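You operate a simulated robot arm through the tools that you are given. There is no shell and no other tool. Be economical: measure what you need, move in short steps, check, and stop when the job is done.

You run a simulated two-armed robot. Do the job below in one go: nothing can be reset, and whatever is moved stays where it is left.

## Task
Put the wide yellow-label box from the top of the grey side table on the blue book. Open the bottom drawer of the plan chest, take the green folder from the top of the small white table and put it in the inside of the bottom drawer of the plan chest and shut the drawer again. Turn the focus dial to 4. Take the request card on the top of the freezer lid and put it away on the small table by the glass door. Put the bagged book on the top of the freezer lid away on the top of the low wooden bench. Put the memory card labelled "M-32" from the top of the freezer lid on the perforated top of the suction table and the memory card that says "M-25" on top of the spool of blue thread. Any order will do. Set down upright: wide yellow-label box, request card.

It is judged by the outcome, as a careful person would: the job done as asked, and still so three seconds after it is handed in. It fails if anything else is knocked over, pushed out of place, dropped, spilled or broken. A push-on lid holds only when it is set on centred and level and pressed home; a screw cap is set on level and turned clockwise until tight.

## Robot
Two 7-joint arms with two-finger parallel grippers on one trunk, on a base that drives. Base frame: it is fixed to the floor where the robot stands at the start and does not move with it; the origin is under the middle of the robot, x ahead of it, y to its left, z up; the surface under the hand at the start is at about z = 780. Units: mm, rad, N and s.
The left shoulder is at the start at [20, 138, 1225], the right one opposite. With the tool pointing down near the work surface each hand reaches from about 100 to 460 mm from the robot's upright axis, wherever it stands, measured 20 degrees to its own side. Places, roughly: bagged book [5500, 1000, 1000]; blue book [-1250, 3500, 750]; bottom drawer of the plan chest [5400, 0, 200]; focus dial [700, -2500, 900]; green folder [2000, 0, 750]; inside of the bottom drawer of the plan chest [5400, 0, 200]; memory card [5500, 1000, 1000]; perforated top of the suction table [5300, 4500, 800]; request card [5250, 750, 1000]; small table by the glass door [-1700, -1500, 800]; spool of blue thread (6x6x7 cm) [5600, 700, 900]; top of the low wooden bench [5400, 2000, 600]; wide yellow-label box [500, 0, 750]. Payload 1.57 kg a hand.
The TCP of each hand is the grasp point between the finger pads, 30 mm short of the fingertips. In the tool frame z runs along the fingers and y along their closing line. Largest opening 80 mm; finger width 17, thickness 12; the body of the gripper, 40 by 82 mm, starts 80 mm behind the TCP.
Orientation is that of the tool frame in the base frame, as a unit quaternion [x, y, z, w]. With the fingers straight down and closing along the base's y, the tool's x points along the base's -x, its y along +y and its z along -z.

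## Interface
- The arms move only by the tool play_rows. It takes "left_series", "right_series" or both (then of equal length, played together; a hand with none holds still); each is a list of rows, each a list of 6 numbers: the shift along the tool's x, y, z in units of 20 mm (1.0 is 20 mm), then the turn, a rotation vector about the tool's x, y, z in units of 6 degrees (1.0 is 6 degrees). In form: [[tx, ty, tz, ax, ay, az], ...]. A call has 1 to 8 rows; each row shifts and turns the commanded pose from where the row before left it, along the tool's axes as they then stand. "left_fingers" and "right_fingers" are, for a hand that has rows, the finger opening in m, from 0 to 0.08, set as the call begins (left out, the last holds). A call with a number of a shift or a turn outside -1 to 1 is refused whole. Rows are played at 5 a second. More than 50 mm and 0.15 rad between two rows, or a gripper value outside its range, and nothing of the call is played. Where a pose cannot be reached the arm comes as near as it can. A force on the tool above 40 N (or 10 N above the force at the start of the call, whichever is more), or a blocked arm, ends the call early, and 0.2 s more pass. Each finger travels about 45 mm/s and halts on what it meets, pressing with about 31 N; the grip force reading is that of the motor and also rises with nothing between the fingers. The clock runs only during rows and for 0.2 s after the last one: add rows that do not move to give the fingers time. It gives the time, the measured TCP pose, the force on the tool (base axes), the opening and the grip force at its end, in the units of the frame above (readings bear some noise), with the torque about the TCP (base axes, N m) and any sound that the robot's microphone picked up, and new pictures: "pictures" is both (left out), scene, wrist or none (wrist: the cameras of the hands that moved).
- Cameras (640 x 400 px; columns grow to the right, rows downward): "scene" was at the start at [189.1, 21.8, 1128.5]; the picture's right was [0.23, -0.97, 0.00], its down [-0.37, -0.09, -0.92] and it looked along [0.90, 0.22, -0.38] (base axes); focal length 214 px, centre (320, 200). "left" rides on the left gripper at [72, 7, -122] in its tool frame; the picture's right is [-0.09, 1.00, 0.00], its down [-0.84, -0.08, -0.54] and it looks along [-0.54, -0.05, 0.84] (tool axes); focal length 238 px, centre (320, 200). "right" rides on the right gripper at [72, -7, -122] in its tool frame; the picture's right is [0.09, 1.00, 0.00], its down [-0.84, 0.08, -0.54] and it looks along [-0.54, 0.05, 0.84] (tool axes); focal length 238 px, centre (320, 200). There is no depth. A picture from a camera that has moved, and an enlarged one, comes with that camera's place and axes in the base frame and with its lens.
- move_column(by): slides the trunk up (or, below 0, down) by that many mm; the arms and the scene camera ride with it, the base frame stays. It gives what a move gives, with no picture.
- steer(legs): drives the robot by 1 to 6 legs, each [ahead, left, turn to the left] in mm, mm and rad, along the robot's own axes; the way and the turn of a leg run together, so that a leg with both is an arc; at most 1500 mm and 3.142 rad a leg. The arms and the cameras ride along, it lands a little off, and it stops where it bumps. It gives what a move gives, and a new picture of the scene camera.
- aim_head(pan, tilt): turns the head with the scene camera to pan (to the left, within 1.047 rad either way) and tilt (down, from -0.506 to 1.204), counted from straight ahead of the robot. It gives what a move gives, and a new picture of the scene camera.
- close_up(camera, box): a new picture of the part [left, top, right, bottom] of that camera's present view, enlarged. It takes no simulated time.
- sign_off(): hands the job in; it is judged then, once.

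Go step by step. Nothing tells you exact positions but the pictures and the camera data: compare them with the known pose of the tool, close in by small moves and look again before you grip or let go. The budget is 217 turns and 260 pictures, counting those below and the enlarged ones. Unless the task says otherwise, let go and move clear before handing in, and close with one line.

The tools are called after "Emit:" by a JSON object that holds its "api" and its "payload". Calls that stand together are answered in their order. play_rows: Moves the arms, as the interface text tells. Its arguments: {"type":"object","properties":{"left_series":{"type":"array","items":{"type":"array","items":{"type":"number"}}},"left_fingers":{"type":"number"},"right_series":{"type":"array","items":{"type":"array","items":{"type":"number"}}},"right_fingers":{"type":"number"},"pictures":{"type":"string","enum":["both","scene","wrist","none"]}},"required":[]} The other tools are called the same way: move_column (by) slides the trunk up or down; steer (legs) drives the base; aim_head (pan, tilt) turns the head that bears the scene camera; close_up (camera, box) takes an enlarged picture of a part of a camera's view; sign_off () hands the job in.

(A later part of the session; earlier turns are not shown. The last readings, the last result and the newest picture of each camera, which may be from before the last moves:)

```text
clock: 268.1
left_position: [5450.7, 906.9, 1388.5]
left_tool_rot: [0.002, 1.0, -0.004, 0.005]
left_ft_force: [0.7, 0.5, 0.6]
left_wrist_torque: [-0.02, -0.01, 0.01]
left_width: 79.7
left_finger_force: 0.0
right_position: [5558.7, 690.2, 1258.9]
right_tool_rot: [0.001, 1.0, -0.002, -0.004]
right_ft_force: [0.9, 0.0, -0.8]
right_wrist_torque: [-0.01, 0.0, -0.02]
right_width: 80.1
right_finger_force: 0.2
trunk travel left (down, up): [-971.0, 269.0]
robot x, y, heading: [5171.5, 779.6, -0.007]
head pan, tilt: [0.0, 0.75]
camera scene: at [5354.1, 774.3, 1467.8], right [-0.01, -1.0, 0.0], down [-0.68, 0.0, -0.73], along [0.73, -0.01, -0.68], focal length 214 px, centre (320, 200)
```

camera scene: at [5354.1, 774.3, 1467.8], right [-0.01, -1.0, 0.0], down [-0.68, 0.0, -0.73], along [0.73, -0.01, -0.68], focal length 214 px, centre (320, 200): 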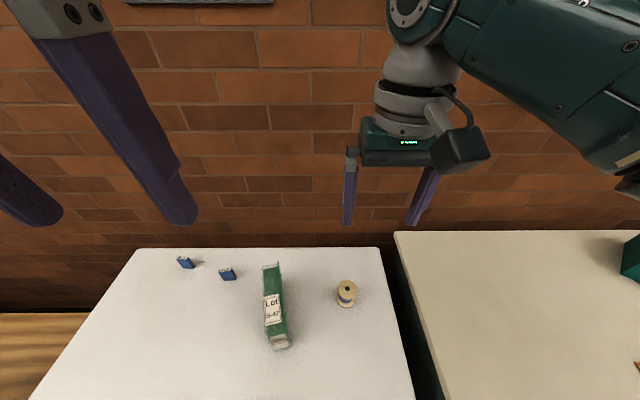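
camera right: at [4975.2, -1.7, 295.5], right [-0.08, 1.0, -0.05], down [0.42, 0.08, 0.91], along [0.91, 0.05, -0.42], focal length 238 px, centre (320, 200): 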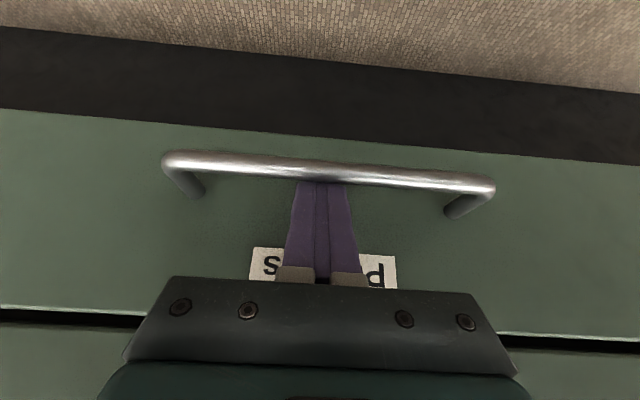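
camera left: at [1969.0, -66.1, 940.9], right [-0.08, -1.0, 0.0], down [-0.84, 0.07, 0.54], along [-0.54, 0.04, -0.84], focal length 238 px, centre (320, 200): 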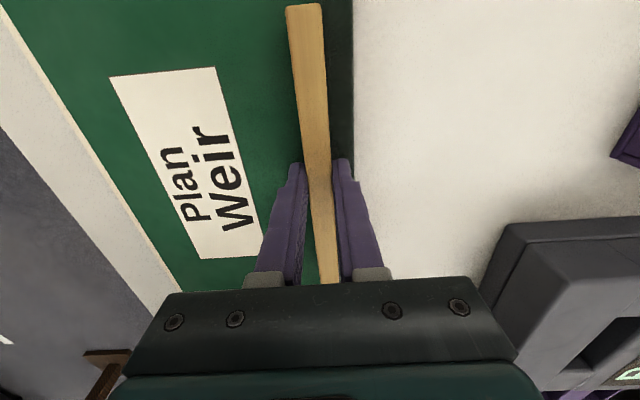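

Emit:
{"api": "play_rows", "payload": {"right_series": [[0, 0, -1, 0, 0, 0], [0, 0, -1, 0, 0, 0], [0, 0, -1, 0, 0, 0], [0, 0, -1, 0, 0, 0], [0, 0, -1, 0, 0, 0], [0, 0, -1, 0, 0, 0], [0, 0, -1, 0, 0, 0], [0, 0, -1, 0, 0, 0]], "pictures": "none"}}

Emit:
{"api": "steer", "payload": {"legs": [[15, 120, 0]]}}

Emit:
{"api": "move_column", "payload": {"by": -340}}

Emit:
{"api": "aim_head", "payload": {"pan": 0.3, "tilt": 0.75}}

```text
clock: 269.9
left_position: [5451.2, 907.9, 1389.0]
left_tool_rot: [0.003, 1.0, -0.003, 0.005]
left_ft_force: [-0.3, -1.2, -0.9]
left_wrist_torque: [0.03, -0.04, 0.01]
left_width: 80.2
left_finger_force: 0.0
right_position: [5558.6, 689.4, 1420.0]
right_tool_rot: [0.001, 1.0, -0.001, -0.005]
right_ft_force: [0.0, 0.7, -0.2]
right_wrist_torque: [-0.03, -0.02, 0.01]
right_width: 80.1
right_finger_force: 0.1
trunk travel left (down, up): [-971.0, 269.0]
robot x, y, heading: [5173.2, 773.0, -0.008]
head pan, tilt: [0.0, 0.75]
```

```text
clock: 271.1
left_position: [5466.9, 1029.0, 1388.8]
left_tool_rot: [0.003, 1.0, -0.004, 0.005]
left_ft_force: [-1.5, 0.0, -0.1]
left_wrist_torque: [-0.02, 0.02, 0.04]
left_width: 80.0
left_finger_force: 0.2
right_position: [5575.6, 809.1, 1420.8]
right_tool_rot: [0.002, 1.0, -0.002, -0.004]
right_ft_force: [0.7, -0.5, 0.4]
right_wrist_torque: [-0.02, 0.01, 0.03]
right_width: 79.7
right_finger_force: 0.0
trunk travel left (down, up): [-971.0, 269.0]
robot x, y, heading: [5187.0, 897.5, -0.01]
head pan, tilt: [0.0, 0.75]
camera scene: at [5369.9, 895.0, 1467.8], right [-0.01, -1.0, 0.0], down [-0.68, 0.0, -0.73], along [0.73, 0.0, -0.68], focal length 214 px, centre (320, 200)
```

scene: 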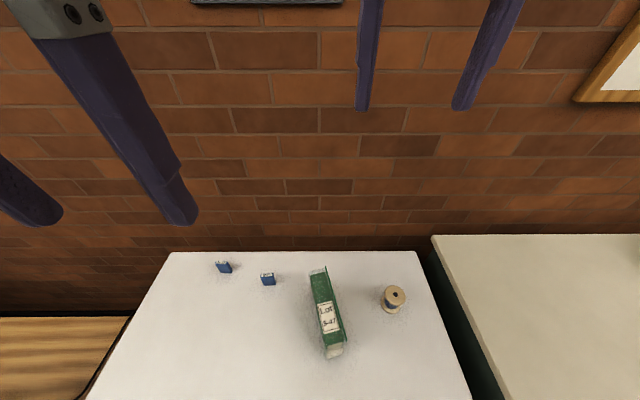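

```text
clock: 274.4
left_position: [5466.9, 1028.8, 1049.5]
left_tool_rot: [0.003, 1.0, -0.003, 0.004]
left_ft_force: [0.6, 0.0, -0.2]
left_wrist_torque: [0.0, 0.0, 0.0]
left_width: 80.0
left_finger_force: 0.1
right_position: [5575.3, 808.9, 1081.0]
right_tool_rot: [0.001, 1.0, -0.001, -0.004]
right_ft_force: [-0.1, -0.8, 0.4]
right_wrist_torque: [0.0, -0.01, 0.0]
right_width: 80.1
right_finger_force: 0.1
trunk travel left (down, up): [-631.0, 609.0]
robot x, y, heading: [5187.8, 896.4, -0.009]
head pan, tilt: [0.0, 0.75]
```

```text
clock: 275.2
left_position: [5465.5, 1028.3, 1050.2]
left_tool_rot: [0.003, 1.0, -0.004, 0.004]
left_ft_force: [0.2, 0.1, -0.1]
left_wrist_torque: [0.0, -0.04, 0.01]
left_width: 80.0
left_finger_force: 0.1
right_position: [5574.8, 808.6, 1080.6]
right_tool_rot: [0.001, 1.0, -0.001, -0.004]
right_ft_force: [0.8, 0.0, -0.4]
right_wrist_torque: [0.01, 0.02, -0.01]
right_width: 80.1
right_finger_force: 0.1
trunk travel left (down, up): [-631.0, 609.0]
robot x, y, heading: [5190.7, 900.1, -0.005]
head pan, tilt: [0.3, 0.75]
camera scene: at [5366.4, 919.4, 1127.8], right [0.29, -0.96, 0.0], down [-0.65, -0.2, -0.73], along [0.7, 0.21, -0.68], focal length 214 px, centre (320, 200)
```

scene: 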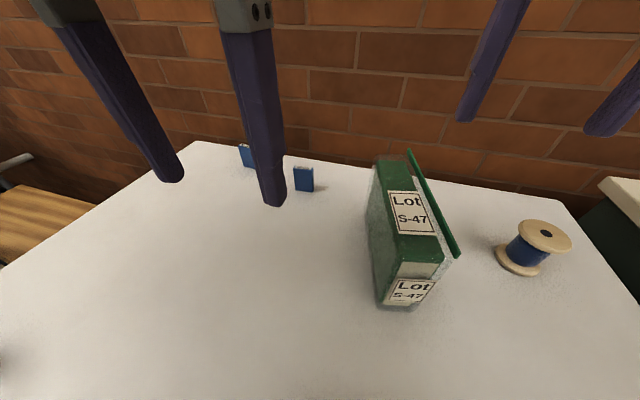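

Emit:
{"api": "play_rows", "payload": {"left_series": [[-1, 0.06, 0.4, 0, 0, 0], [-1, 0.06, 0.4, 0, 0, 0], [-1, 0.06, 0.4, 0, 0, 0], [-1, 0.06, 0.4, 0, 0, 0], [-1, 0.06, 0.4, 0, 0, 0], [-1, 0.06, 0.4, 0, 0, 0], [-1, 0.06, 0.4, 0, 0, 0], [-1, 0.06, 0.4, 0, 0, 0]], "pictures": "wrist"}}

```text
clock: 277.0
left_position: [5626.1, 1036.9, 985.9]
left_tool_rot: [0.003, 1.0, -0.003, 0.004]
left_ft_force: [0.4, 0.7, -0.1]
left_wrist_torque: [0.02, 0.0, 0.01]
left_width: 80.0
left_finger_force: 0.0
right_position: [5575.7, 809.4, 1081.4]
right_tool_rot: [0.0, 1.0, -0.002, -0.005]
right_ft_force: [-1.2, -0.8, -0.3]
right_wrist_torque: [-0.01, 0.03, 0.0]
right_width: 80.1
right_finger_force: 0.0
trunk travel left (down, up): [-631.0, 609.0]
robot x, y, heading: [5190.2, 895.4, -0.012]
head pan, tilt: [0.3, 0.75]
camera left: at [5552.8, 1044.5, 1108.1], right [0.1, 1.0, -0.01], down [0.83, -0.08, 0.55], along [0.55, -0.06, -0.84], focal length 238 px, centre (320, 200)
```

left: 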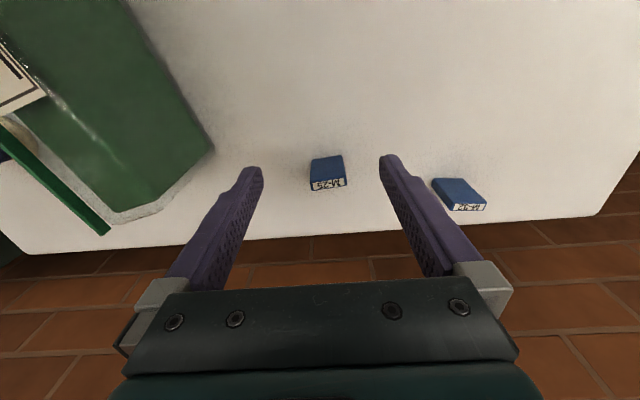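

Emit:
{"api": "play_rows", "payload": {"left_series": [[-1, 0.1, 0, 0, 0, 0], [-1, 0.1, 0, 0, 0, 0], [-0.1, 0, 1, 0, 0, 0], [0, 0, 1, 0, 0, 0], [0, 0, 1, 0, 0, 0], [0, 0, 1, 0, 0, 0], [0, 0, 0.5, 0, 0, 0]], "left_fingers": 0.065, "pictures": "wrist"}}

```text
clock: 278.6
left_position: [5647.7, 1049.3, 897.7]
left_tool_rot: [0.002, 1.0, -0.004, 0.004]
left_ft_force: [-0.4, -0.9, -0.6]
left_wrist_torque: [0.03, 0.01, -0.01]
left_width: 65.3
left_finger_force: 0.1
left hand out of reach, approached as far as the arm can: row 3, 4, 5, 6
right_position: [5574.7, 809.3, 1079.8]
right_tool_rot: [0.001, 1.0, -0.001, -0.004]
right_ft_force: [-0.2, 0.4, 0.3]
right_wrist_torque: [-0.01, 0.01, -0.03]
right_width: 79.9
right_finger_force: 0.0
trunk travel left (down, up): [-631.0, 609.0]
robot x, y, heading: [5186.5, 894.6, -0.008]
head pan, tilt: [0.3, 0.75]
camera left: at [5574.9, 1056.5, 1020.8], right [0.1, 1.0, -0.01], down [0.83, -0.08, 0.55], along [0.55, -0.06, -0.84], focal length 238 px, centre (320, 200)
```

left: 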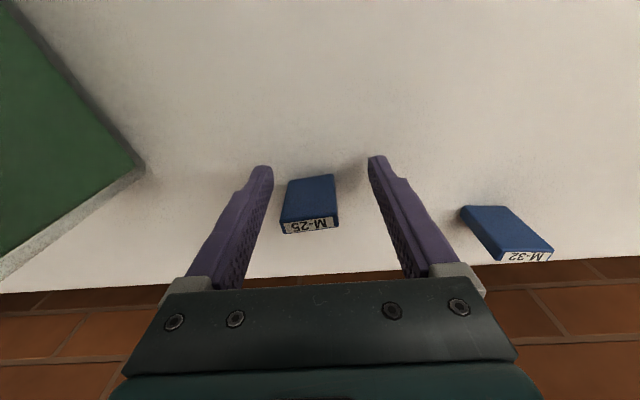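

Emit:
{"api": "play_rows", "payload": {"left_series": [[0, 0, -1, 0, 0, 0], [0, 0, -1, 0, 0, 0], [0, 0, -1, 0, 0, 0], [0, 0, -1, 0, 0, 0], [0, 0, -1, 0, 0, 0], [0, 0, -1, 0, 0, 0]], "right_series": [[0, 0, -1, 0, 0, 0], [0, 0, -1, 0, 0, 0], [0, 0, -1, 0, 0, 0], [0, 0, -1, 0, 0, 0], [0, 0, -1, 0, 0, 0], [0, 0, -1, 0, 0, 0]], "pictures": "none"}}

Emit:
{"api": "move_column", "payload": {"by": -110}}

Emit:
{"api": "play_rows", "payload": {"left_series": [[-0.5, -0.2, 0, 0, 0, 0], [-0.6, -0.2, 0, 0, 0, 0], [0, 0, 0.5, 0, 0, 0], [0, 0, 0.3, 0, 0, 0]], "pictures": "wrist"}}

```text
clock: 280.1
left_position: [5649.9, 1050.7, 1020.3]
left_tool_rot: [0.003, 1.0, -0.003, 0.004]
left_ft_force: [0.3, 0.4, 0.2]
left_wrist_torque: [-0.02, 0.01, -0.01]
left_width: 65.1
left_finger_force: 0.0
right_position: [5564.2, 803.5, 1141.2]
right_tool_rot: [0.008, 0.996, -0.001, -0.088]
right_ft_force: [0.2, 1.3, -0.1]
right_wrist_torque: [0.02, 0.0, 0.01]
right_width: 80.1
right_finger_force: 0.1
trunk travel left (down, up): [-631.0, 609.0]
robot x, y, heading: [5190.4, 894.7, -0.002]
head pan, tilt: [0.3, 0.75]
stopped in row 6 (right hand): the arm was blocked; the commanded pose is now the measured one
```

```text
clock: 281.6
left_position: [5648.0, 1050.7, 910.5]
left_tool_rot: [0.003, 1.0, -0.004, 0.004]
left_ft_force: [0.7, -0.8, -0.7]
left_wrist_torque: [-0.01, 0.0, -0.01]
left_width: 65.3
left_finger_force: 0.1
right_position: [5564.1, 802.0, 1031.5]
right_tool_rot: [0.01, 0.996, 0.0, -0.088]
right_ft_force: [0.2, -0.4, -0.2]
right_wrist_torque: [-0.02, 0.03, 0.0]
right_width: 80.1
right_finger_force: 0.0
trunk travel left (down, up): [-521.0, 719.0]
robot x, y, heading: [5186.6, 897.8, -0.008]
head pan, tilt: [0.3, 0.75]
```

```text
clock: 282.6
left_position: [5669.4, 1043.2, 892.8]
left_tool_rot: [0.003, 1.0, -0.003, 0.005]
left_ft_force: [0.4, 0.1, -0.4]
left_wrist_torque: [0.02, 0.0, 0.0]
left_width: 65.0
left_finger_force: 0.1
right_position: [5563.5, 803.3, 1031.0]
right_tool_rot: [0.01, 0.996, 0.0, -0.087]
right_ft_force: [0.8, 0.0, 0.5]
right_wrist_torque: [0.02, 0.05, 0.0]
right_width: 80.0
right_finger_force: 0.1
trunk travel left (down, up): [-521.0, 719.0]
robot x, y, heading: [5191.1, 896.4, -0.009]
head pan, tilt: [0.3, 0.75]
camera left: at [5596.9, 1049.9, 1016.2], right [0.1, 1.0, -0.01], down [0.83, -0.08, 0.55], along [0.55, -0.06, -0.83], focal length 238 px, centre (320, 200)
```

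left: 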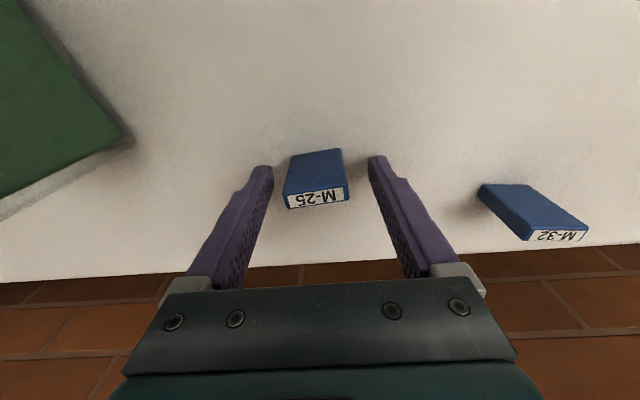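

Emit:
{"api": "play_rows", "payload": {"left_series": [[0, -0.15, 0, 0, 0, 0], [0, 0, 0, 0, 0, 0], [0, 0, 0, 0, 0, 0], [0, 0, -0.5, 0, 0, 0], [0, 0, -1, 0, 0, 0], [0, 0, -1, 0, 0, 0], [0, 0, -1, 0, 0, 0], [0, 0, -1, 0, 0, 0]], "left_fingers": 0.0, "pictures": "wrist"}}

```text
clock: 284.4
left_position: [5666.4, 1041.0, 983.9]
left_tool_rot: [0.003, 1.0, -0.003, 0.003]
left_ft_force: [-0.5, -0.6, -0.7]
left_wrist_torque: [0.0, -0.01, 0.03]
left_width: 35.6
left_finger_force: 30.5
left hand out of reach, approached as far as the arm can: row 1
right_position: [5564.8, 802.9, 1031.1]
right_tool_rot: [0.01, 0.996, -0.001, -0.088]
right_ft_force: [-0.8, -0.9, -0.5]
right_wrist_torque: [0.01, 0.03, -0.01]
right_width: 79.8
right_finger_force: 0.1
trunk travel left (down, up): [-521.0, 719.0]
robot x, y, heading: [5186.7, 896.1, 0.0]
head pan, tilt: [0.3, 0.75]
camera left: at [5594.6, 1048.3, 1107.3], right [0.1, 1.0, -0.01], down [0.83, -0.08, 0.55], along [0.55, -0.06, -0.84], focal length 238 px, centre (320, 200)
```

left: 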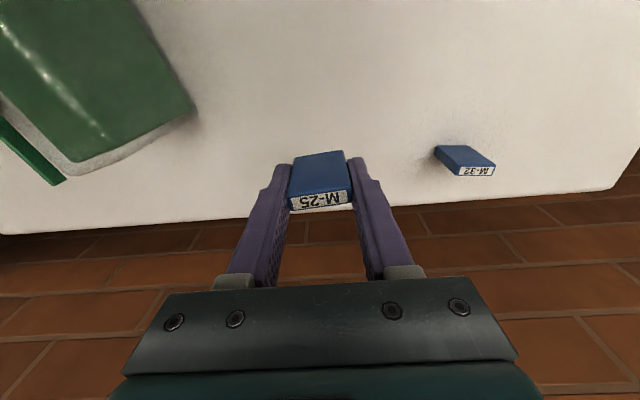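

Emit:
{"api": "move_column", "payload": {"by": 150}}

Emit:
{"api": "steer", "payload": {"legs": [[0, -330, 0]]}}

Emit:
{"api": "play_rows", "payload": {"left_series": [[0.8, 0, 0, 0, 0, 0], [0.8, 0, 0, 0, 0, 0], [0.8, 0, 0, 0, 0, 0], [0.8, 0, 0, 0, 0, 0]], "pictures": "both"}}

```text
clock: 286.1
left_position: [5667.4, 1040.7, 1135.5]
left_tool_rot: [0.003, 1.0, -0.004, 0.005]
left_ft_force: [-0.2, 0.0, -1.1]
left_wrist_torque: [-0.01, 0.0, -0.01]
left_width: 35.3
left_finger_force: 30.9
right_position: [5565.6, 803.9, 1180.9]
right_tool_rot: [0.01, 0.996, 0.0, -0.088]
right_ft_force: [-0.7, 0.6, 0.2]
right_wrist_torque: [-0.05, -0.01, 0.01]
right_width: 80.1
right_finger_force: 0.0
trunk travel left (down, up): [-671.0, 569.0]
robot x, y, heading: [5187.7, 894.4, -0.009]
head pan, tilt: [0.3, 0.75]
```

```text
clock: 288.3
left_position: [5664.9, 715.3, 1135.0]
left_tool_rot: [0.0, 1.0, -0.004, 0.004]
left_ft_force: [0.6, 0.3, -0.8]
left_wrist_torque: [0.01, -0.02, -0.01]
left_width: 35.3
left_finger_force: 31.0
right_position: [5563.9, 476.8, 1181.2]
right_tool_rot: [0.006, 0.996, -0.001, -0.087]
right_ft_force: [0.1, -0.5, -0.4]
right_wrist_torque: [0.01, 0.0, 0.02]
right_width: 80.0
right_finger_force: 0.0
trunk travel left (down, up): [-671.0, 569.0]
robot x, y, heading: [5187.4, 568.1, 0.006]
head pan, tilt: [0.3, 0.75]
camera scene: at [5365.2, 591.5, 1167.8], right [0.3, -0.96, 0.0], down [-0.65, -0.2, -0.73], along [0.7, 0.22, -0.68], focal length 214 px, centre (320, 200)
```

scene: 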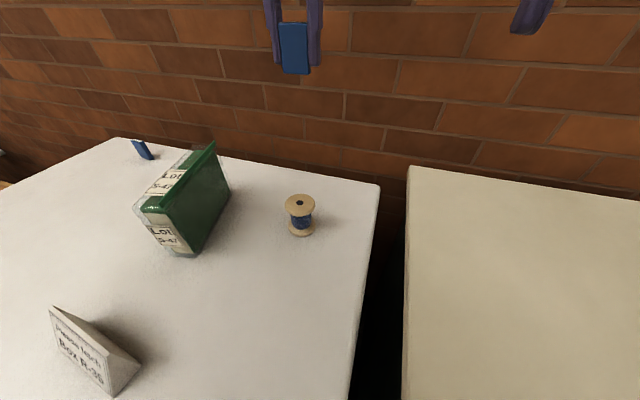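

```text
clock: 289.3
left_position: [5603.0, 714.8, 1132.6]
left_tool_rot: [-0.001, 1.0, -0.004, 0.004]
left_ft_force: [-0.8, -0.8, -0.5]
left_wrist_torque: [0.0, 0.01, -0.02]
left_width: 35.3
left_finger_force: 31.2
right_position: [5563.7, 476.8, 1179.5]
right_tool_rot: [0.006, 0.996, -0.001, -0.089]
right_ft_force: [0.1, -0.9, -0.9]
right_wrist_torque: [0.01, 0.0, 0.0]
right_width: 80.0
right_finger_force: 0.0
trunk travel left (down, up): [-671.0, 569.0]
robot x, y, heading: [5189.8, 567.1, 0.003]
head pan, tilt: [0.3, 0.75]
camera scene: at [5365.2, 591.5, 1167.7], right [0.3, -0.96, 0.0], down [-0.65, -0.2, -0.73], along [0.7, 0.22, -0.68], focal length 214 px, centre (320, 200)
camera left: at [5530.1, 722.6, 1256.1], right [0.09, 1.0, -0.01], down [0.83, -0.07, 0.55], along [0.55, -0.05, -0.84], focal length 238 px, centre (320, 200)
```

scene: 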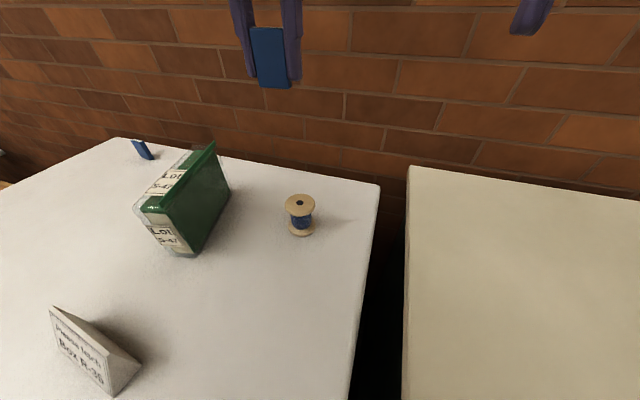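
left: 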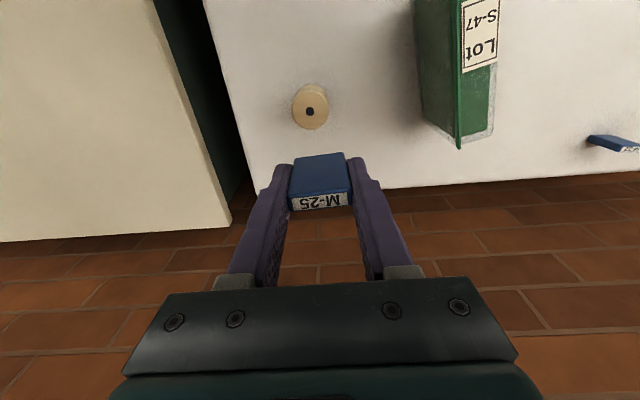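

Emit:
{"api": "play_rows", "payload": {"left_series": [[0, -0.68, 0, 0, 0, 0]], "pictures": "none"}}

Emit:
{"api": "move_column", "payload": {"by": -155}}

Emit:
{"api": "aim_head", "payload": {"pan": 0.45, "tilt": 0.5}}

Emit:
{"api": "close_up", "payload": {"camera": "scene", "box": [220, 100, 420, 250]}}

Emit:
{"api": "close_up", "payload": {"camera": "left", "box": [220, 50, 420, 250]}}

```text
clock: 289.7
left_position: [5602.8, 702.0, 1134.2]
left_tool_rot: [-0.001, 1.0, -0.003, 0.004]
left_ft_force: [0.1, 0.5, 0.0]
left_wrist_torque: [0.03, 0.01, -0.02]
left_width: 35.1
left_finger_force: 31.1
right_position: [5563.9, 476.9, 1179.4]
right_tool_rot: [0.005, 0.996, -0.001, -0.087]
right_ft_force: [0.0, -0.7, -0.5]
right_wrist_torque: [0.02, 0.02, -0.01]
right_width: 80.0
right_finger_force: 0.1
trunk travel left (down, up): [-671.0, 569.0]
robot x, y, heading: [5186.5, 568.0, -0.0]
head pan, tilt: [0.3, 0.75]
```

```text
clock: 291.5
left_position: [5602.0, 703.2, 979.1]
left_tool_rot: [-0.001, 1.0, -0.002, 0.005]
left_ft_force: [0.4, 0.4, -0.8]
left_wrist_torque: [0.0, -0.02, -0.01]
left_width: 35.0
left_finger_force: 31.1
right_position: [5564.0, 476.7, 1026.9]
right_tool_rot: [0.006, 0.996, -0.002, -0.088]
right_ft_force: [-0.7, -0.2, -0.7]
right_wrist_torque: [0.03, 0.01, -0.04]
right_width: 80.0
right_finger_force: 0.1
trunk travel left (down, up): [-516.0, 724.0]
robot x, y, heading: [5187.0, 567.2, -0.005]
head pan, tilt: [0.3, 0.75]
```

```text
clock: 292.2
left_position: [5602.3, 702.3, 978.5]
left_tool_rot: [-0.001, 1.0, -0.003, 0.005]
left_ft_force: [0.1, 1.1, -0.1]
left_wrist_torque: [-0.02, 0.0, -0.03]
left_width: 35.2
left_finger_force: 30.9
right_position: [5563.0, 475.3, 1026.0]
right_tool_rot: [0.006, 0.996, -0.002, -0.088]
right_ft_force: [0.8, -0.2, 0.2]
right_wrist_torque: [0.0, -0.01, 0.01]
right_width: 80.1
right_finger_force: 0.1
trunk travel left (down, up): [-516.0, 724.0]
robot x, y, heading: [5186.6, 569.4, -0.001]
head pan, tilt: [0.45, 0.499]
camera scene: at [5367.9, 606.5, 1034.7], right [0.44, -0.9, 0.0], down [-0.43, -0.21, -0.88], along [0.79, 0.38, -0.48], focal length 214 px, centre (320, 200)
```

scene: 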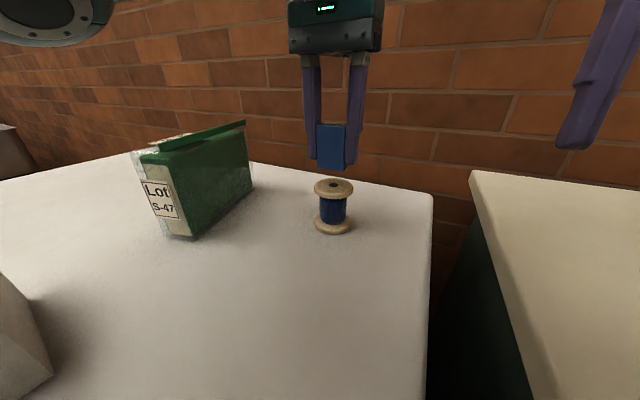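

```text
2.67 times, centred on (320, 175) of scene
camera zoom: at [5367.9, 606.5, 1034.7], right [0.44, -0.9, 0.0], down [-0.43, -0.21, -0.88], along [0.79, 0.38, -0.48], focal length 572 px, centre (320, 267)
```

zoom: 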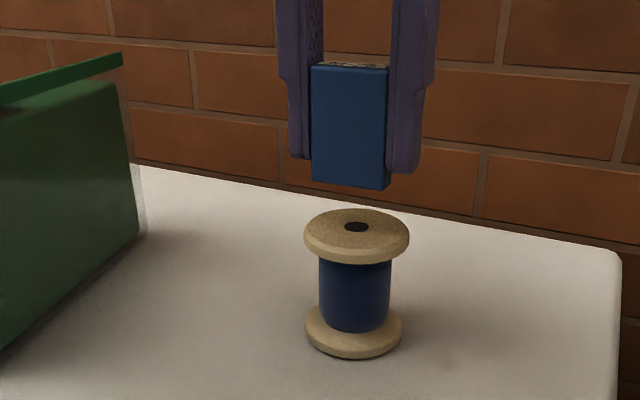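

```text
2.00 times, centred on (320, 150) of left
camera zoom: at [5529.9, 709.6, 1101.5], right [0.09, 1.0, -0.01], down [0.83, -0.07, 0.55], along [0.55, -0.05, -0.84], focal length 477 px, centre (320, 300)
```

zoom: 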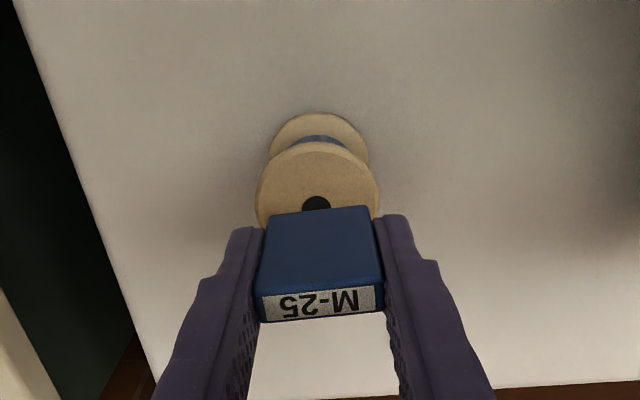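

Emit:
{"api": "play_rows", "payload": {"left_series": [[0.05, -0.1, 0.5, 0, 0, 0], [0, 0, 0.4, 0, 0, 0], [0, 0, 0.15, 0, 0, 0]], "pictures": "none"}}

Emit:
{"api": "close_up", "payload": {"camera": "scene", "box": [280, 100, 390, 250]}}

```text
clock: 293.0
left_position: [5602.2, 700.7, 957.6]
left_tool_rot: [-0.001, 1.0, -0.004, 0.005]
left_ft_force: [-0.3, 0.3, -0.4]
left_wrist_torque: [0.01, -0.01, 0.01]
left_width: 35.3
left_finger_force: 30.8
right_position: [5563.5, 475.2, 1026.6]
right_tool_rot: [0.006, 0.996, -0.001, -0.088]
right_ft_force: [0.4, 0.4, 0.2]
right_wrist_torque: [-0.01, -0.01, 0.04]
right_width: 80.2
right_finger_force: 0.0
trunk travel left (down, up): [-516.0, 724.0]
robot x, y, heading: [5185.7, 568.4, 0.0]
head pan, tilt: [0.45, 0.499]
```

```text
2.67 times, centred on (335, 175) of scene
camera zoom: at [5367.9, 606.5, 1034.7], right [0.44, -0.9, 0.0], down [-0.43, -0.21, -0.88], along [0.79, 0.38, -0.48], focal length 572 px, centre (280, 267)
```

zoom: 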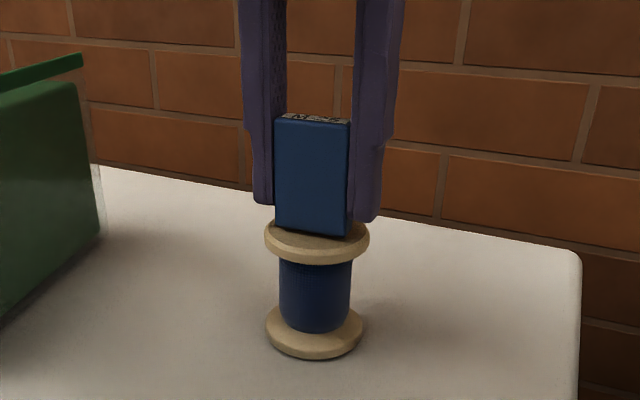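

Emit:
{"api": "play_rows", "payload": {"left_series": [[0, 0, 0.1, 0, 0, 0], [0, 0, 0.1, 0, 0, 0], [0, 0, 0, 0, 0, 0]], "pictures": "none"}}

```text
clock: 293.8
left_position: [5601.7, 699.5, 954.3]
left_tool_rot: [-0.001, 1.0, -0.003, 0.006]
left_ft_force: [-3.2, -0.6, 12.9]
left_wrist_torque: [0.15, 0.17, 0.0]
left_width: 35.2
left_finger_force: 31.2
right_position: [5564.5, 476.8, 1026.8]
right_tool_rot: [0.006, 0.996, 0.0, -0.088]
right_ft_force: [-0.2, -0.8, -0.2]
right_wrist_torque: [-0.01, -0.01, 0.04]
right_width: 79.8
right_finger_force: 0.1
trunk travel left (down, up): [-516.0, 724.0]
robot x, y, heading: [5186.8, 571.5, 0.004]
head pan, tilt: [0.45, 0.499]
```

Emit:
{"api": "play_rows", "payload": {"left_series": [[0, 0, -0.08, 0, 0, 0], [0, 0, 0, 0, 0, 0], [0, 0, 0, 0, 0, 0]], "pictures": "none"}}

Emit:
{"api": "play_rows", "payload": {"left_series": [[0, 0, 0, 0, 0, 0], [0, 0, 0, 0, 0, 0], [0, 0, 0, 0, 0, 0]], "left_fingers": 0.07, "pictures": "none"}}

Emit:
{"api": "play_rows", "payload": {"left_series": [[0, 0, -0.4, 0, 0, 0], [0, 0, -1, 0, 0, 0], [0, 0, -1, 0, 0, 0], [0, 0, -1, 0, 0, 0], [0, 0, -1, 0, 0, 0], [0, 0, -1, 0, 0, 0], [0, 0, -1, 0, 0, 0], [0, 0, -1, 0, 0, 0]], "pictures": "scene"}}

```text
clock: 294.6
left_position: [5601.3, 700.3, 955.9]
left_tool_rot: [-0.001, 1.0, -0.003, 0.004]
left_ft_force: [0.0, -0.1, 0.9]
left_wrist_torque: [0.05, -0.04, -0.03]
left_width: 35.0
left_finger_force: 30.6
right_position: [5565.3, 476.7, 1026.1]
right_tool_rot: [0.007, 0.996, 0.0, -0.088]
right_ft_force: [0.1, -0.1, 0.4]
right_wrist_torque: [-0.01, -0.02, -0.01]
right_width: 79.7
right_finger_force: 0.1
trunk travel left (down, up): [-516.0, 724.0]
robot x, y, heading: [5184.3, 569.0, 0.003]
head pan, tilt: [0.45, 0.499]
```

```text
clock: 295.4
left_position: [5602.1, 700.9, 956.6]
left_tool_rot: [-0.001, 1.0, -0.004, 0.005]
left_ft_force: [0.5, -0.1, 0.0]
left_wrist_torque: [0.0, 0.0, -0.01]
left_width: 69.9
left_finger_force: 0.1
right_position: [5564.7, 475.9, 1025.1]
right_tool_rot: [0.006, 0.996, -0.001, -0.088]
right_ft_force: [-0.2, 0.5, 0.4]
right_wrist_torque: [-0.01, -0.02, 0.03]
right_width: 79.7
right_finger_force: 0.1
trunk travel left (down, up): [-516.0, 724.0]
robot x, y, heading: [5190.5, 564.5, 0.0]
head pan, tilt: [0.45, 0.499]
```

```text
clock: 297.2
left_position: [5586.5, 708.5, 1020.9]
left_tool_rot: [-0.009, 0.996, -0.004, -0.086]
left_ft_force: [-0.1, 0.6, 0.9]
left_wrist_torque: [0.0, 0.01, 0.03]
left_width: 70.4
left_finger_force: 0.0
right_position: [5565.1, 476.5, 1025.3]
right_tool_rot: [0.006, 0.996, -0.002, -0.089]
right_ft_force: [-0.4, 0.0, -0.5]
right_wrist_torque: [-0.02, -0.03, -0.02]
right_width: 79.9
right_finger_force: 0.0
trunk travel left (down, up): [-516.0, 724.0]
robot x, y, heading: [5191.5, 564.6, -0.002]
head pan, tilt: [0.45, 0.499]
stopped in row 8 (left hand): the arm was blocked; the commanded pose is now the measured one
camera scene: at [5368.0, 606.6, 1034.7], right [0.44, -0.9, 0.0], down [-0.43, -0.21, -0.88], along [0.79, 0.38, -0.48], focal length 214 px, centre (320, 200)
```

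scene: 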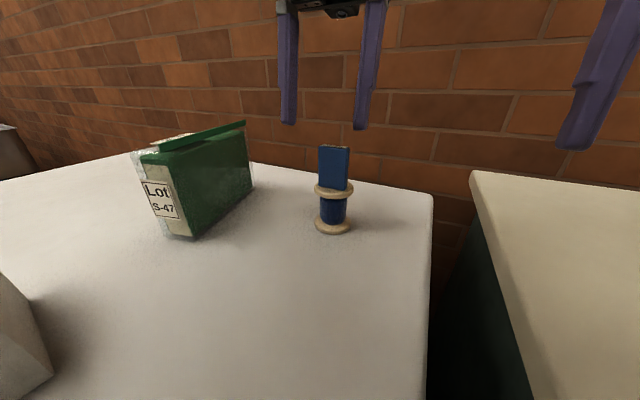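

M-25 now stands on the spool. Next I raise up, tilt the left hand forward for more reach, and shift left toward M-32.

Emit:
{"api": "move_column", "payload": {"by": 250}}

Emit:
{"api": "play_rows", "payload": {"left_series": [[0, 0, 0.5, 0, -0.97, 0], [0, 0, 0.5, 0, -0.97, 0], [0, 0, 0.5, 0, -0.97, 0], [0, 0, 0.5, 0, -0.97, 0], [0, 0, 0.5, 0, -0.97, 0], [0, 0, 0.5, 0, -0.97, 0]], "right_series": [[0, 0, 0.5, 0, -0.85, 0], [0, 0, 0.5, 0, -0.85, 0], [0, 0, 0.5, 0, 0, 0], [0, 0, 0.5, 0, 0, 0], [0, 0, 0, 0, 0, 0], [0, 0, 0, 0, 0, 0]], "pictures": "none"}}

Emit:
{"api": "steer", "payload": {"legs": [[0, 490, 0]]}}

```text
clock: 299.7
left_position: [5587.4, 707.7, 1271.5]
left_tool_rot: [-0.01, 0.996, -0.004, -0.086]
left_ft_force: [0.3, 1.0, -0.2]
left_wrist_torque: [0.02, 0.0, 0.0]
left_width: 70.0
left_finger_force: 0.0
right_position: [5564.3, 476.1, 1276.4]
right_tool_rot: [0.005, 0.996, -0.001, -0.088]
right_ft_force: [0.5, 0.3, -1.2]
right_wrist_torque: [0.01, 0.01, 0.0]
right_width: 79.8
right_finger_force: 0.0
trunk travel left (down, up): [-766.0, 474.0]
robot x, y, heading: [5187.3, 567.9, -0.001]
head pan, tilt: [0.45, 0.499]
```

```text
clock: 301.1
left_position: [5592.9, 707.3, 1212.3]
left_tool_rot: [-0.011, 0.976, -0.002, 0.219]
left_ft_force: [-0.1, -0.5, -0.1]
left_wrist_torque: [0.02, 0.03, 0.0]
left_width: 70.0
left_finger_force: 0.1
right_position: [5561.6, 476.1, 1234.7]
right_tool_rot: [0.005, 1.0, -0.001, 0.001]
right_ft_force: [-0.2, -0.2, 0.7]
right_wrist_torque: [0.02, 0.01, -0.01]
right_width: 80.0
right_finger_force: 0.1
trunk travel left (down, up): [-766.0, 474.0]
robot x, y, heading: [5188.2, 562.5, 0.001]
head pan, tilt: [0.45, 0.499]
```

```text
clock: 304.0
left_position: [5591.8, 1197.0, 1212.8]
left_tool_rot: [-0.012, 0.976, -0.001, 0.218]
left_ft_force: [0.1, 0.4, 0.8]
left_wrist_torque: [-0.06, 0.01, 0.0]
left_width: 70.0
left_finger_force: 0.0
right_position: [5560.6, 964.0, 1236.9]
right_tool_rot: [0.003, 1.0, -0.002, 0.001]
right_ft_force: [-0.2, 0.0, 1.1]
right_wrist_torque: [-0.01, -0.01, -0.01]
right_width: 79.8
right_finger_force: 0.1
trunk travel left (down, up): [-766.0, 474.0]
robot x, y, heading: [5187.5, 1053.4, 0.003]
head pan, tilt: [0.45, 0.499]
camera scene: at [5367.3, 1094.8, 1284.7], right [0.44, -0.9, 0.0], down [-0.43, -0.21, -0.88], along [0.79, 0.38, -0.48], focal length 214 px, centre (320, 200)
```

scene: 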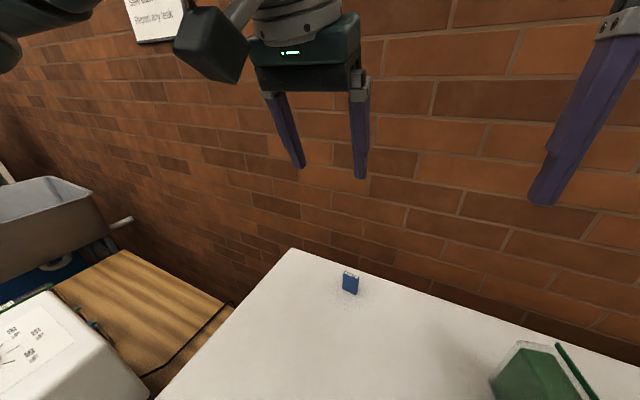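

Emit:
{"api": "move_column", "payload": {"by": -200}}

Emit:
{"api": "play_rows", "payload": {"left_series": [[-0.62, -0.17, 0.98, 0, 0, 0], [-0.62, -0.17, 0.98, 0, 0, 0], [-0.62, -0.17, 0.98, 0, 0, 0], [-0.62, -0.17, 0.98, 0, 0, 0], [-0.62, -0.17, 0.98, 0, 0, 0]], "pictures": "wrist"}}

```text
clock: 306.2
left_position: [5590.7, 1196.0, 1012.6]
left_tool_rot: [-0.012, 0.976, -0.001, 0.218]
left_ft_force: [0.2, -0.3, 0.2]
left_wrist_torque: [0.01, 0.01, -0.01]
left_width: 69.8
left_finger_force: 0.1
right_position: [5561.5, 964.5, 1037.0]
right_tool_rot: [0.005, 1.0, -0.002, 0.002]
right_ft_force: [-0.2, 0.5, -0.6]
right_wrist_torque: [0.0, -0.01, 0.02]
right_width: 80.0
right_finger_force: 0.0
trunk travel left (down, up): [-566.0, 674.0]
robot x, y, heading: [5182.3, 1055.3, 0.002]
head pan, tilt: [0.45, 0.499]
```

```text
clock: 307.4
left_position: [5689.8, 1179.8, 951.0]
left_tool_rot: [-0.011, 0.976, -0.001, 0.217]
left_ft_force: [0.8, -0.5, 0.2]
left_wrist_torque: [0.0, -0.02, 0.0]
left_width: 70.1
left_finger_force: 0.1
right_position: [5560.8, 964.8, 1036.0]
right_tool_rot: [0.003, 1.0, -0.002, 0.001]
right_ft_force: [0.1, 0.0, 0.4]
right_wrist_torque: [0.0, 0.0, -0.02]
right_width: 79.9
right_finger_force: 0.0
trunk travel left (down, up): [-566.0, 674.0]
robot x, y, heading: [5186.1, 1052.2, 0.002]
head pan, tilt: [0.45, 0.499]
camera left: at [5573.9, 1184.1, 1031.0], right [0.06, 1.0, 0.03], down [0.53, -0.06, 0.85], along [0.85, -0.03, -0.53], focal length 238 px, centre (320, 200)
```

left: 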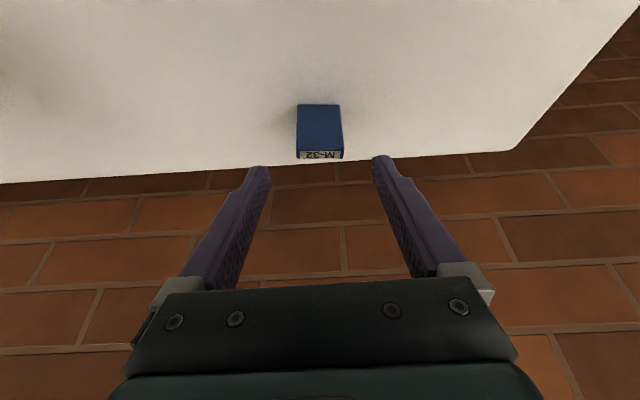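

Emit:
{"api": "play_rows", "payload": {"left_series": [[0.17, 0.02, 0.77, 0, 0, 0], [0.17, 0.02, 0.77, 0, 0, 0], [0.17, 0.02, 0.77, 0, 0, 0], [0.17, 0, 0.75, 0, 0, 0]], "pictures": "wrist"}}

```text
clock: 308.4
left_position: [5702.6, 1181.9, 887.3]
left_tool_rot: [-0.012, 0.976, 0.0, 0.217]
left_ft_force: [-0.1, 0.2, -0.6]
left_wrist_torque: [-0.01, -0.03, 0.03]
left_width: 69.7
left_finger_force: 0.2
right_position: [5561.8, 965.2, 1035.8]
right_tool_rot: [0.005, 1.0, -0.001, 0.0]
right_ft_force: [0.5, 0.4, 0.4]
right_wrist_torque: [0.0, 0.01, 0.0]
right_width: 79.9
right_finger_force: 0.3
trunk travel left (down, up): [-566.0, 674.0]
robot x, y, heading: [5184.8, 1057.0, 0.001]
head pan, tilt: [0.45, 0.499]
camera left: at [5586.9, 1185.5, 969.8], right [0.06, 1.0, 0.03], down [0.53, -0.06, 0.85], along [0.85, -0.03, -0.53], focal length 238 px, centre (320, 200)
```

left: 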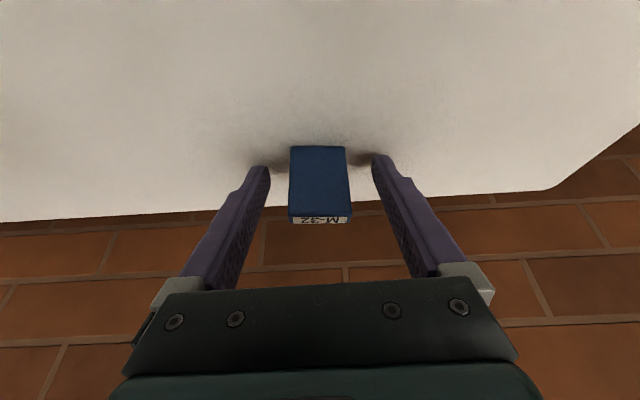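

Fingers straddle M-32. Close and lift.

Emit:
{"api": "play_rows", "payload": {"left_series": [[0, 0, 0, 0, 0, 0], [0, 0, 0, 0, 0, 0], [0, 0, 0, 0, 0, 0], [0.3, 0, -0.5, 0, 0, 0], [0.3, 0, -0.9, 0, 0, 0], [0.3, 0, -0.9, 0, 0, 0], [0.3, 0, -0.9, 0, 0, 0], [0.3, 0, -0.9, 0, 0, 0]], "left_fingers": 0.0, "pictures": "wrist"}}

```text
clock: 310.2
left_position: [5639.5, 1180.6, 949.6]
left_tool_rot: [-0.012, 0.976, 0.0, 0.217]
left_ft_force: [-0.2, 1.0, -0.3]
left_wrist_torque: [-0.01, -0.04, 0.01]
left_width: 35.6
left_finger_force: 31.1
right_position: [5560.8, 964.1, 1035.1]
right_tool_rot: [0.004, 1.0, -0.003, 0.001]
right_ft_force: [-0.2, -0.3, 0.1]
right_wrist_torque: [0.0, 0.0, 0.01]
right_width: 79.9
right_finger_force: 0.1
trunk travel left (down, up): [-566.0, 674.0]
robot x, y, heading: [5183.5, 1052.4, -0.001]
head pan, tilt: [0.45, 0.499]
camera left: at [5524.2, 1185.0, 1031.1], right [0.06, 1.0, 0.03], down [0.53, -0.06, 0.85], along [0.85, -0.03, -0.53], focal length 238 px, centre (320, 200)
```

left: 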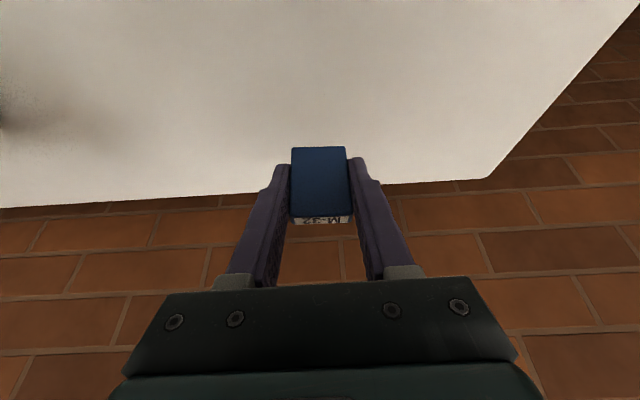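

Emit:
{"api": "play_rows", "payload": {"right_series": [[0, -0.82, 0, 0, 0, 0], [0, -0.82, 0, 0, 0, 0], [0, -0.82, 0, 0, 0, 0], [0, -0.82, 0, 0, 0, 0], [0, -0.82, 0, 0, 0, 0], [0, 0, 0, 0, 0, -1], [0, 0, 0, 0, 0, -1]], "left_series": [[0, 0, -0.5, 0, 0, 0], [0, 0, -0.5, 0, 0, 0], [0, 0, 0, 0, 0, 0], [0, 0, 0, 0, 0, 0], [0, 0, 0, 0, 0, 0], [0, 0, 0, 0, 0, 0], [0, 0, 0, 0, 0, 0]], "right_fingers": 0.08, "pictures": "none"}}

Emit:
{"api": "close_up", "payload": {"camera": "right", "box": [0, 0, 640, 400]}}

Emit:
{"api": "aim_head", "payload": {"pan": -0.4, "tilt": 0.6}}

```text
clock: 311.8
left_position: [5632.2, 1180.2, 968.0]
left_tool_rot: [-0.011, 0.976, 0.0, 0.217]
left_ft_force: [-0.8, 0.4, -0.3]
left_wrist_torque: [0.0, -0.02, -0.01]
left_width: 35.7
left_finger_force: 30.3
right_position: [5560.2, 883.0, 1036.5]
right_tool_rot: [-0.101, 0.995, -0.002, 0.001]
right_ft_force: [-0.7, -0.2, 0.9]
right_wrist_torque: [0.0, -0.03, -0.04]
right_width: 79.9
right_finger_force: 0.0
trunk travel left (down, up): [-566.0, 674.0]
robot x, y, heading: [5188.7, 1055.7, 0.003]
head pan, tilt: [0.45, 0.499]
```

```text
1.00 times, centred on (320, 200) of right (not enlarged: the box is as wide or as high as the picture)
camera zoom: at [5489.9, 862.7, 1158.3], right [-0.29, 0.96, 0.0], down [0.8, 0.24, 0.54], along [0.52, 0.15, -0.84], focal length 238 px, centre (320, 200)
```

zoom: 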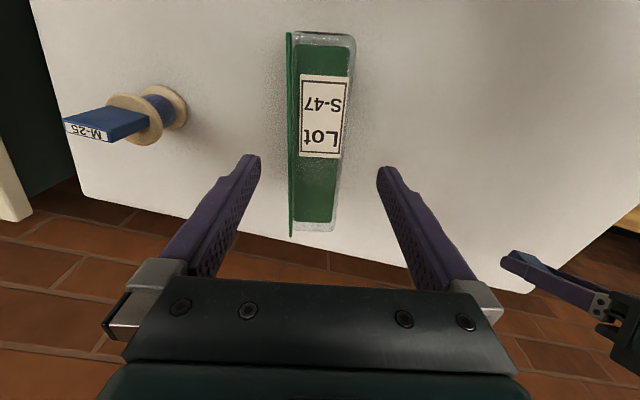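

```text
clock: 313.0
left_position: [5633.1, 1180.6, 966.8]
left_tool_rot: [-0.012, 0.976, -0.001, 0.218]
left_ft_force: [-0.3, 0.3, -0.7]
left_wrist_torque: [0.01, 0.03, -0.02]
left_width: 35.4
left_finger_force: 31.0
right_position: [5558.9, 883.4, 1035.9]
right_tool_rot: [-0.099, 0.995, -0.003, 0.001]
right_ft_force: [0.3, -0.1, -0.1]
right_wrist_torque: [-0.03, -0.03, -0.03]
right_width: 80.0
right_finger_force: 0.1
trunk travel left (down, up): [-566.0, 674.0]
robot x, y, heading: [5187.9, 1049.9, 0.003]
head pan, tilt: [-0.4, 0.6]
camera scene: at [5367.0, 1020.9, 1075.6], right [-0.39, -0.92, 0.0], down [-0.52, 0.22, -0.83], along [0.76, -0.32, -0.56], focal length 214 px, centre (320, 200)
```

scene: 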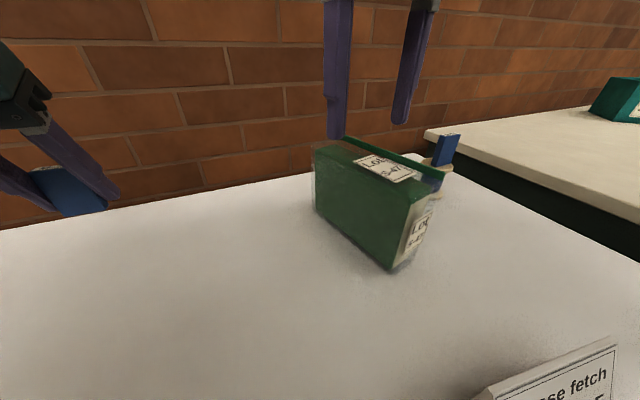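

Emit:
{"api": "play_rows", "payload": {"right_series": [[0.5, -0.05, 0.8, 0, 0, 0], [0, 0, 1, 0, 0, 0], [0, 0, 1, 0, 0, 0], [0, 0, 1, 0, 0, 0], [0, 0, 1, 0, 0, 0], [0, 0, 0.7, 0, 0, 0]], "pictures": "both"}}

```text
clock: 314.4
left_position: [5633.3, 1180.5, 966.4]
left_tool_rot: [-0.013, 0.976, 0.0, 0.217]
left_ft_force: [-0.3, -0.4, -0.8]
left_wrist_torque: [0.01, -0.01, -0.04]
left_width: 35.4
left_finger_force: 31.2
right_position: [5550.7, 879.6, 926.1]
right_tool_rot: [-0.1, 0.995, -0.001, 0.001]
right_ft_force: [-0.9, -0.6, -0.3]
right_wrist_torque: [0.03, 0.01, 0.02]
right_width: 80.0
right_finger_force: 0.1
trunk travel left (down, up): [-566.0, 674.0]
robot x, y, heading: [5185.6, 1057.2, -0.003]
head pan, tilt: [-0.4, 0.6]
camera scene: at [5366.9, 1020.9, 1075.6], right [-0.39, -0.92, 0.0], down [-0.52, 0.22, -0.83], along [0.76, -0.32, -0.56], focal length 214 px, centre (320, 200)
camera right: at [5480.7, 859.7, 1048.1], right [-0.29, 0.96, 0.0], down [0.8, 0.24, 0.54], along [0.52, 0.15, -0.84], focal length 238 px, centre (320, 200)
```

scene: 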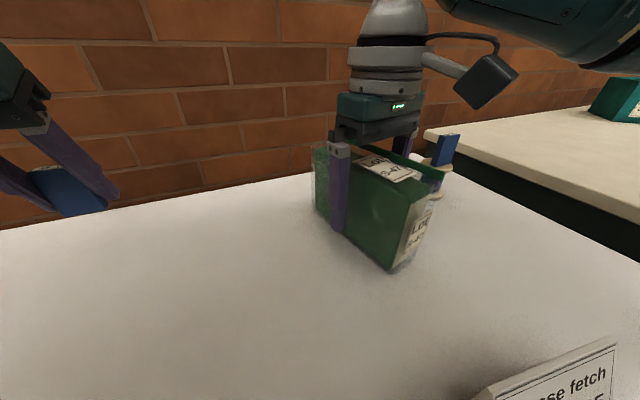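
right: 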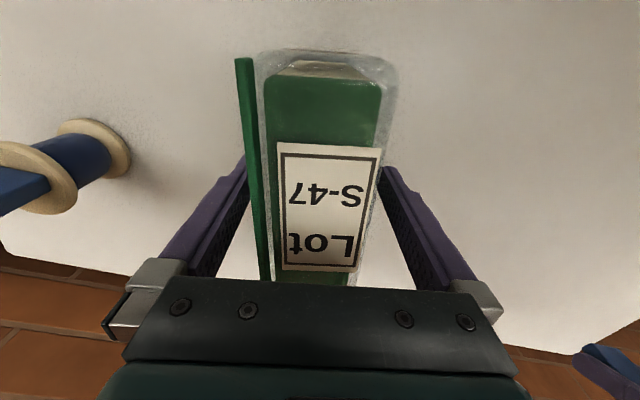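

Emit:
{"api": "play_rows", "payload": {"right_series": [[0, 0, 0, 0, 0, 0], [0, 0, 0, 0, 0, 0], [0, 0, 0, 0, 0, 0], [0, 0, -0.3, 0, 0, 0], [0, 0, -0.8, 0, 0, 0], [0, 0, -1, 0, 0, 0], [0, 0, -1, 0, 0, 0], [0, 0, -1, 0, 0, 0]], "right_fingers": 0.0, "pictures": "both"}}

```text
clock: 316.2
left_position: [5632.7, 1180.3, 968.5]
left_tool_rot: [-0.012, 0.976, -0.001, 0.217]
left_ft_force: [0.1, -0.6, -0.7]
left_wrist_torque: [0.01, 0.04, -0.01]
left_width: 35.2
left_finger_force: 30.6
right_position: [5551.5, 880.7, 1008.1]
right_tool_rot: [-0.101, 0.995, -0.002, 0.0]
right_ft_force: [-0.5, 0.5, -6.0]
right_wrist_torque: [0.0, 0.09, 0.0]
right_width: 47.9
right_finger_force: 31.2
trunk travel left (down, up): [-566.0, 674.0]
robot x, y, heading: [5187.7, 1052.1, -0.0]
head pan, tilt: [-0.4, 0.6]
camera scene: at [5366.7, 1020.9, 1075.5], right [-0.39, -0.92, 0.0], down [-0.52, 0.22, -0.82], along [0.76, -0.32, -0.57], focal length 214 px, centre (320, 200)
camera right: at [5481.7, 859.6, 1130.6], right [-0.29, 0.96, 0.0], down [0.8, 0.24, 0.54], along [0.52, 0.15, -0.84], focal length 238 px, centre (320, 200)
```

scene: 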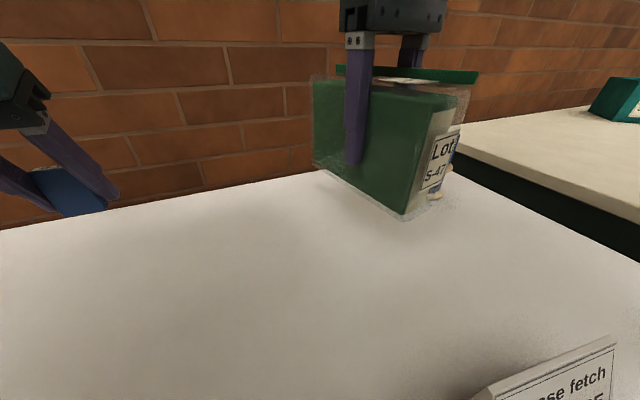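
right: 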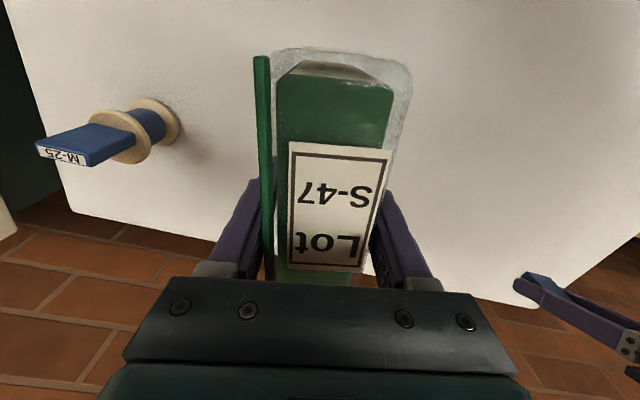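

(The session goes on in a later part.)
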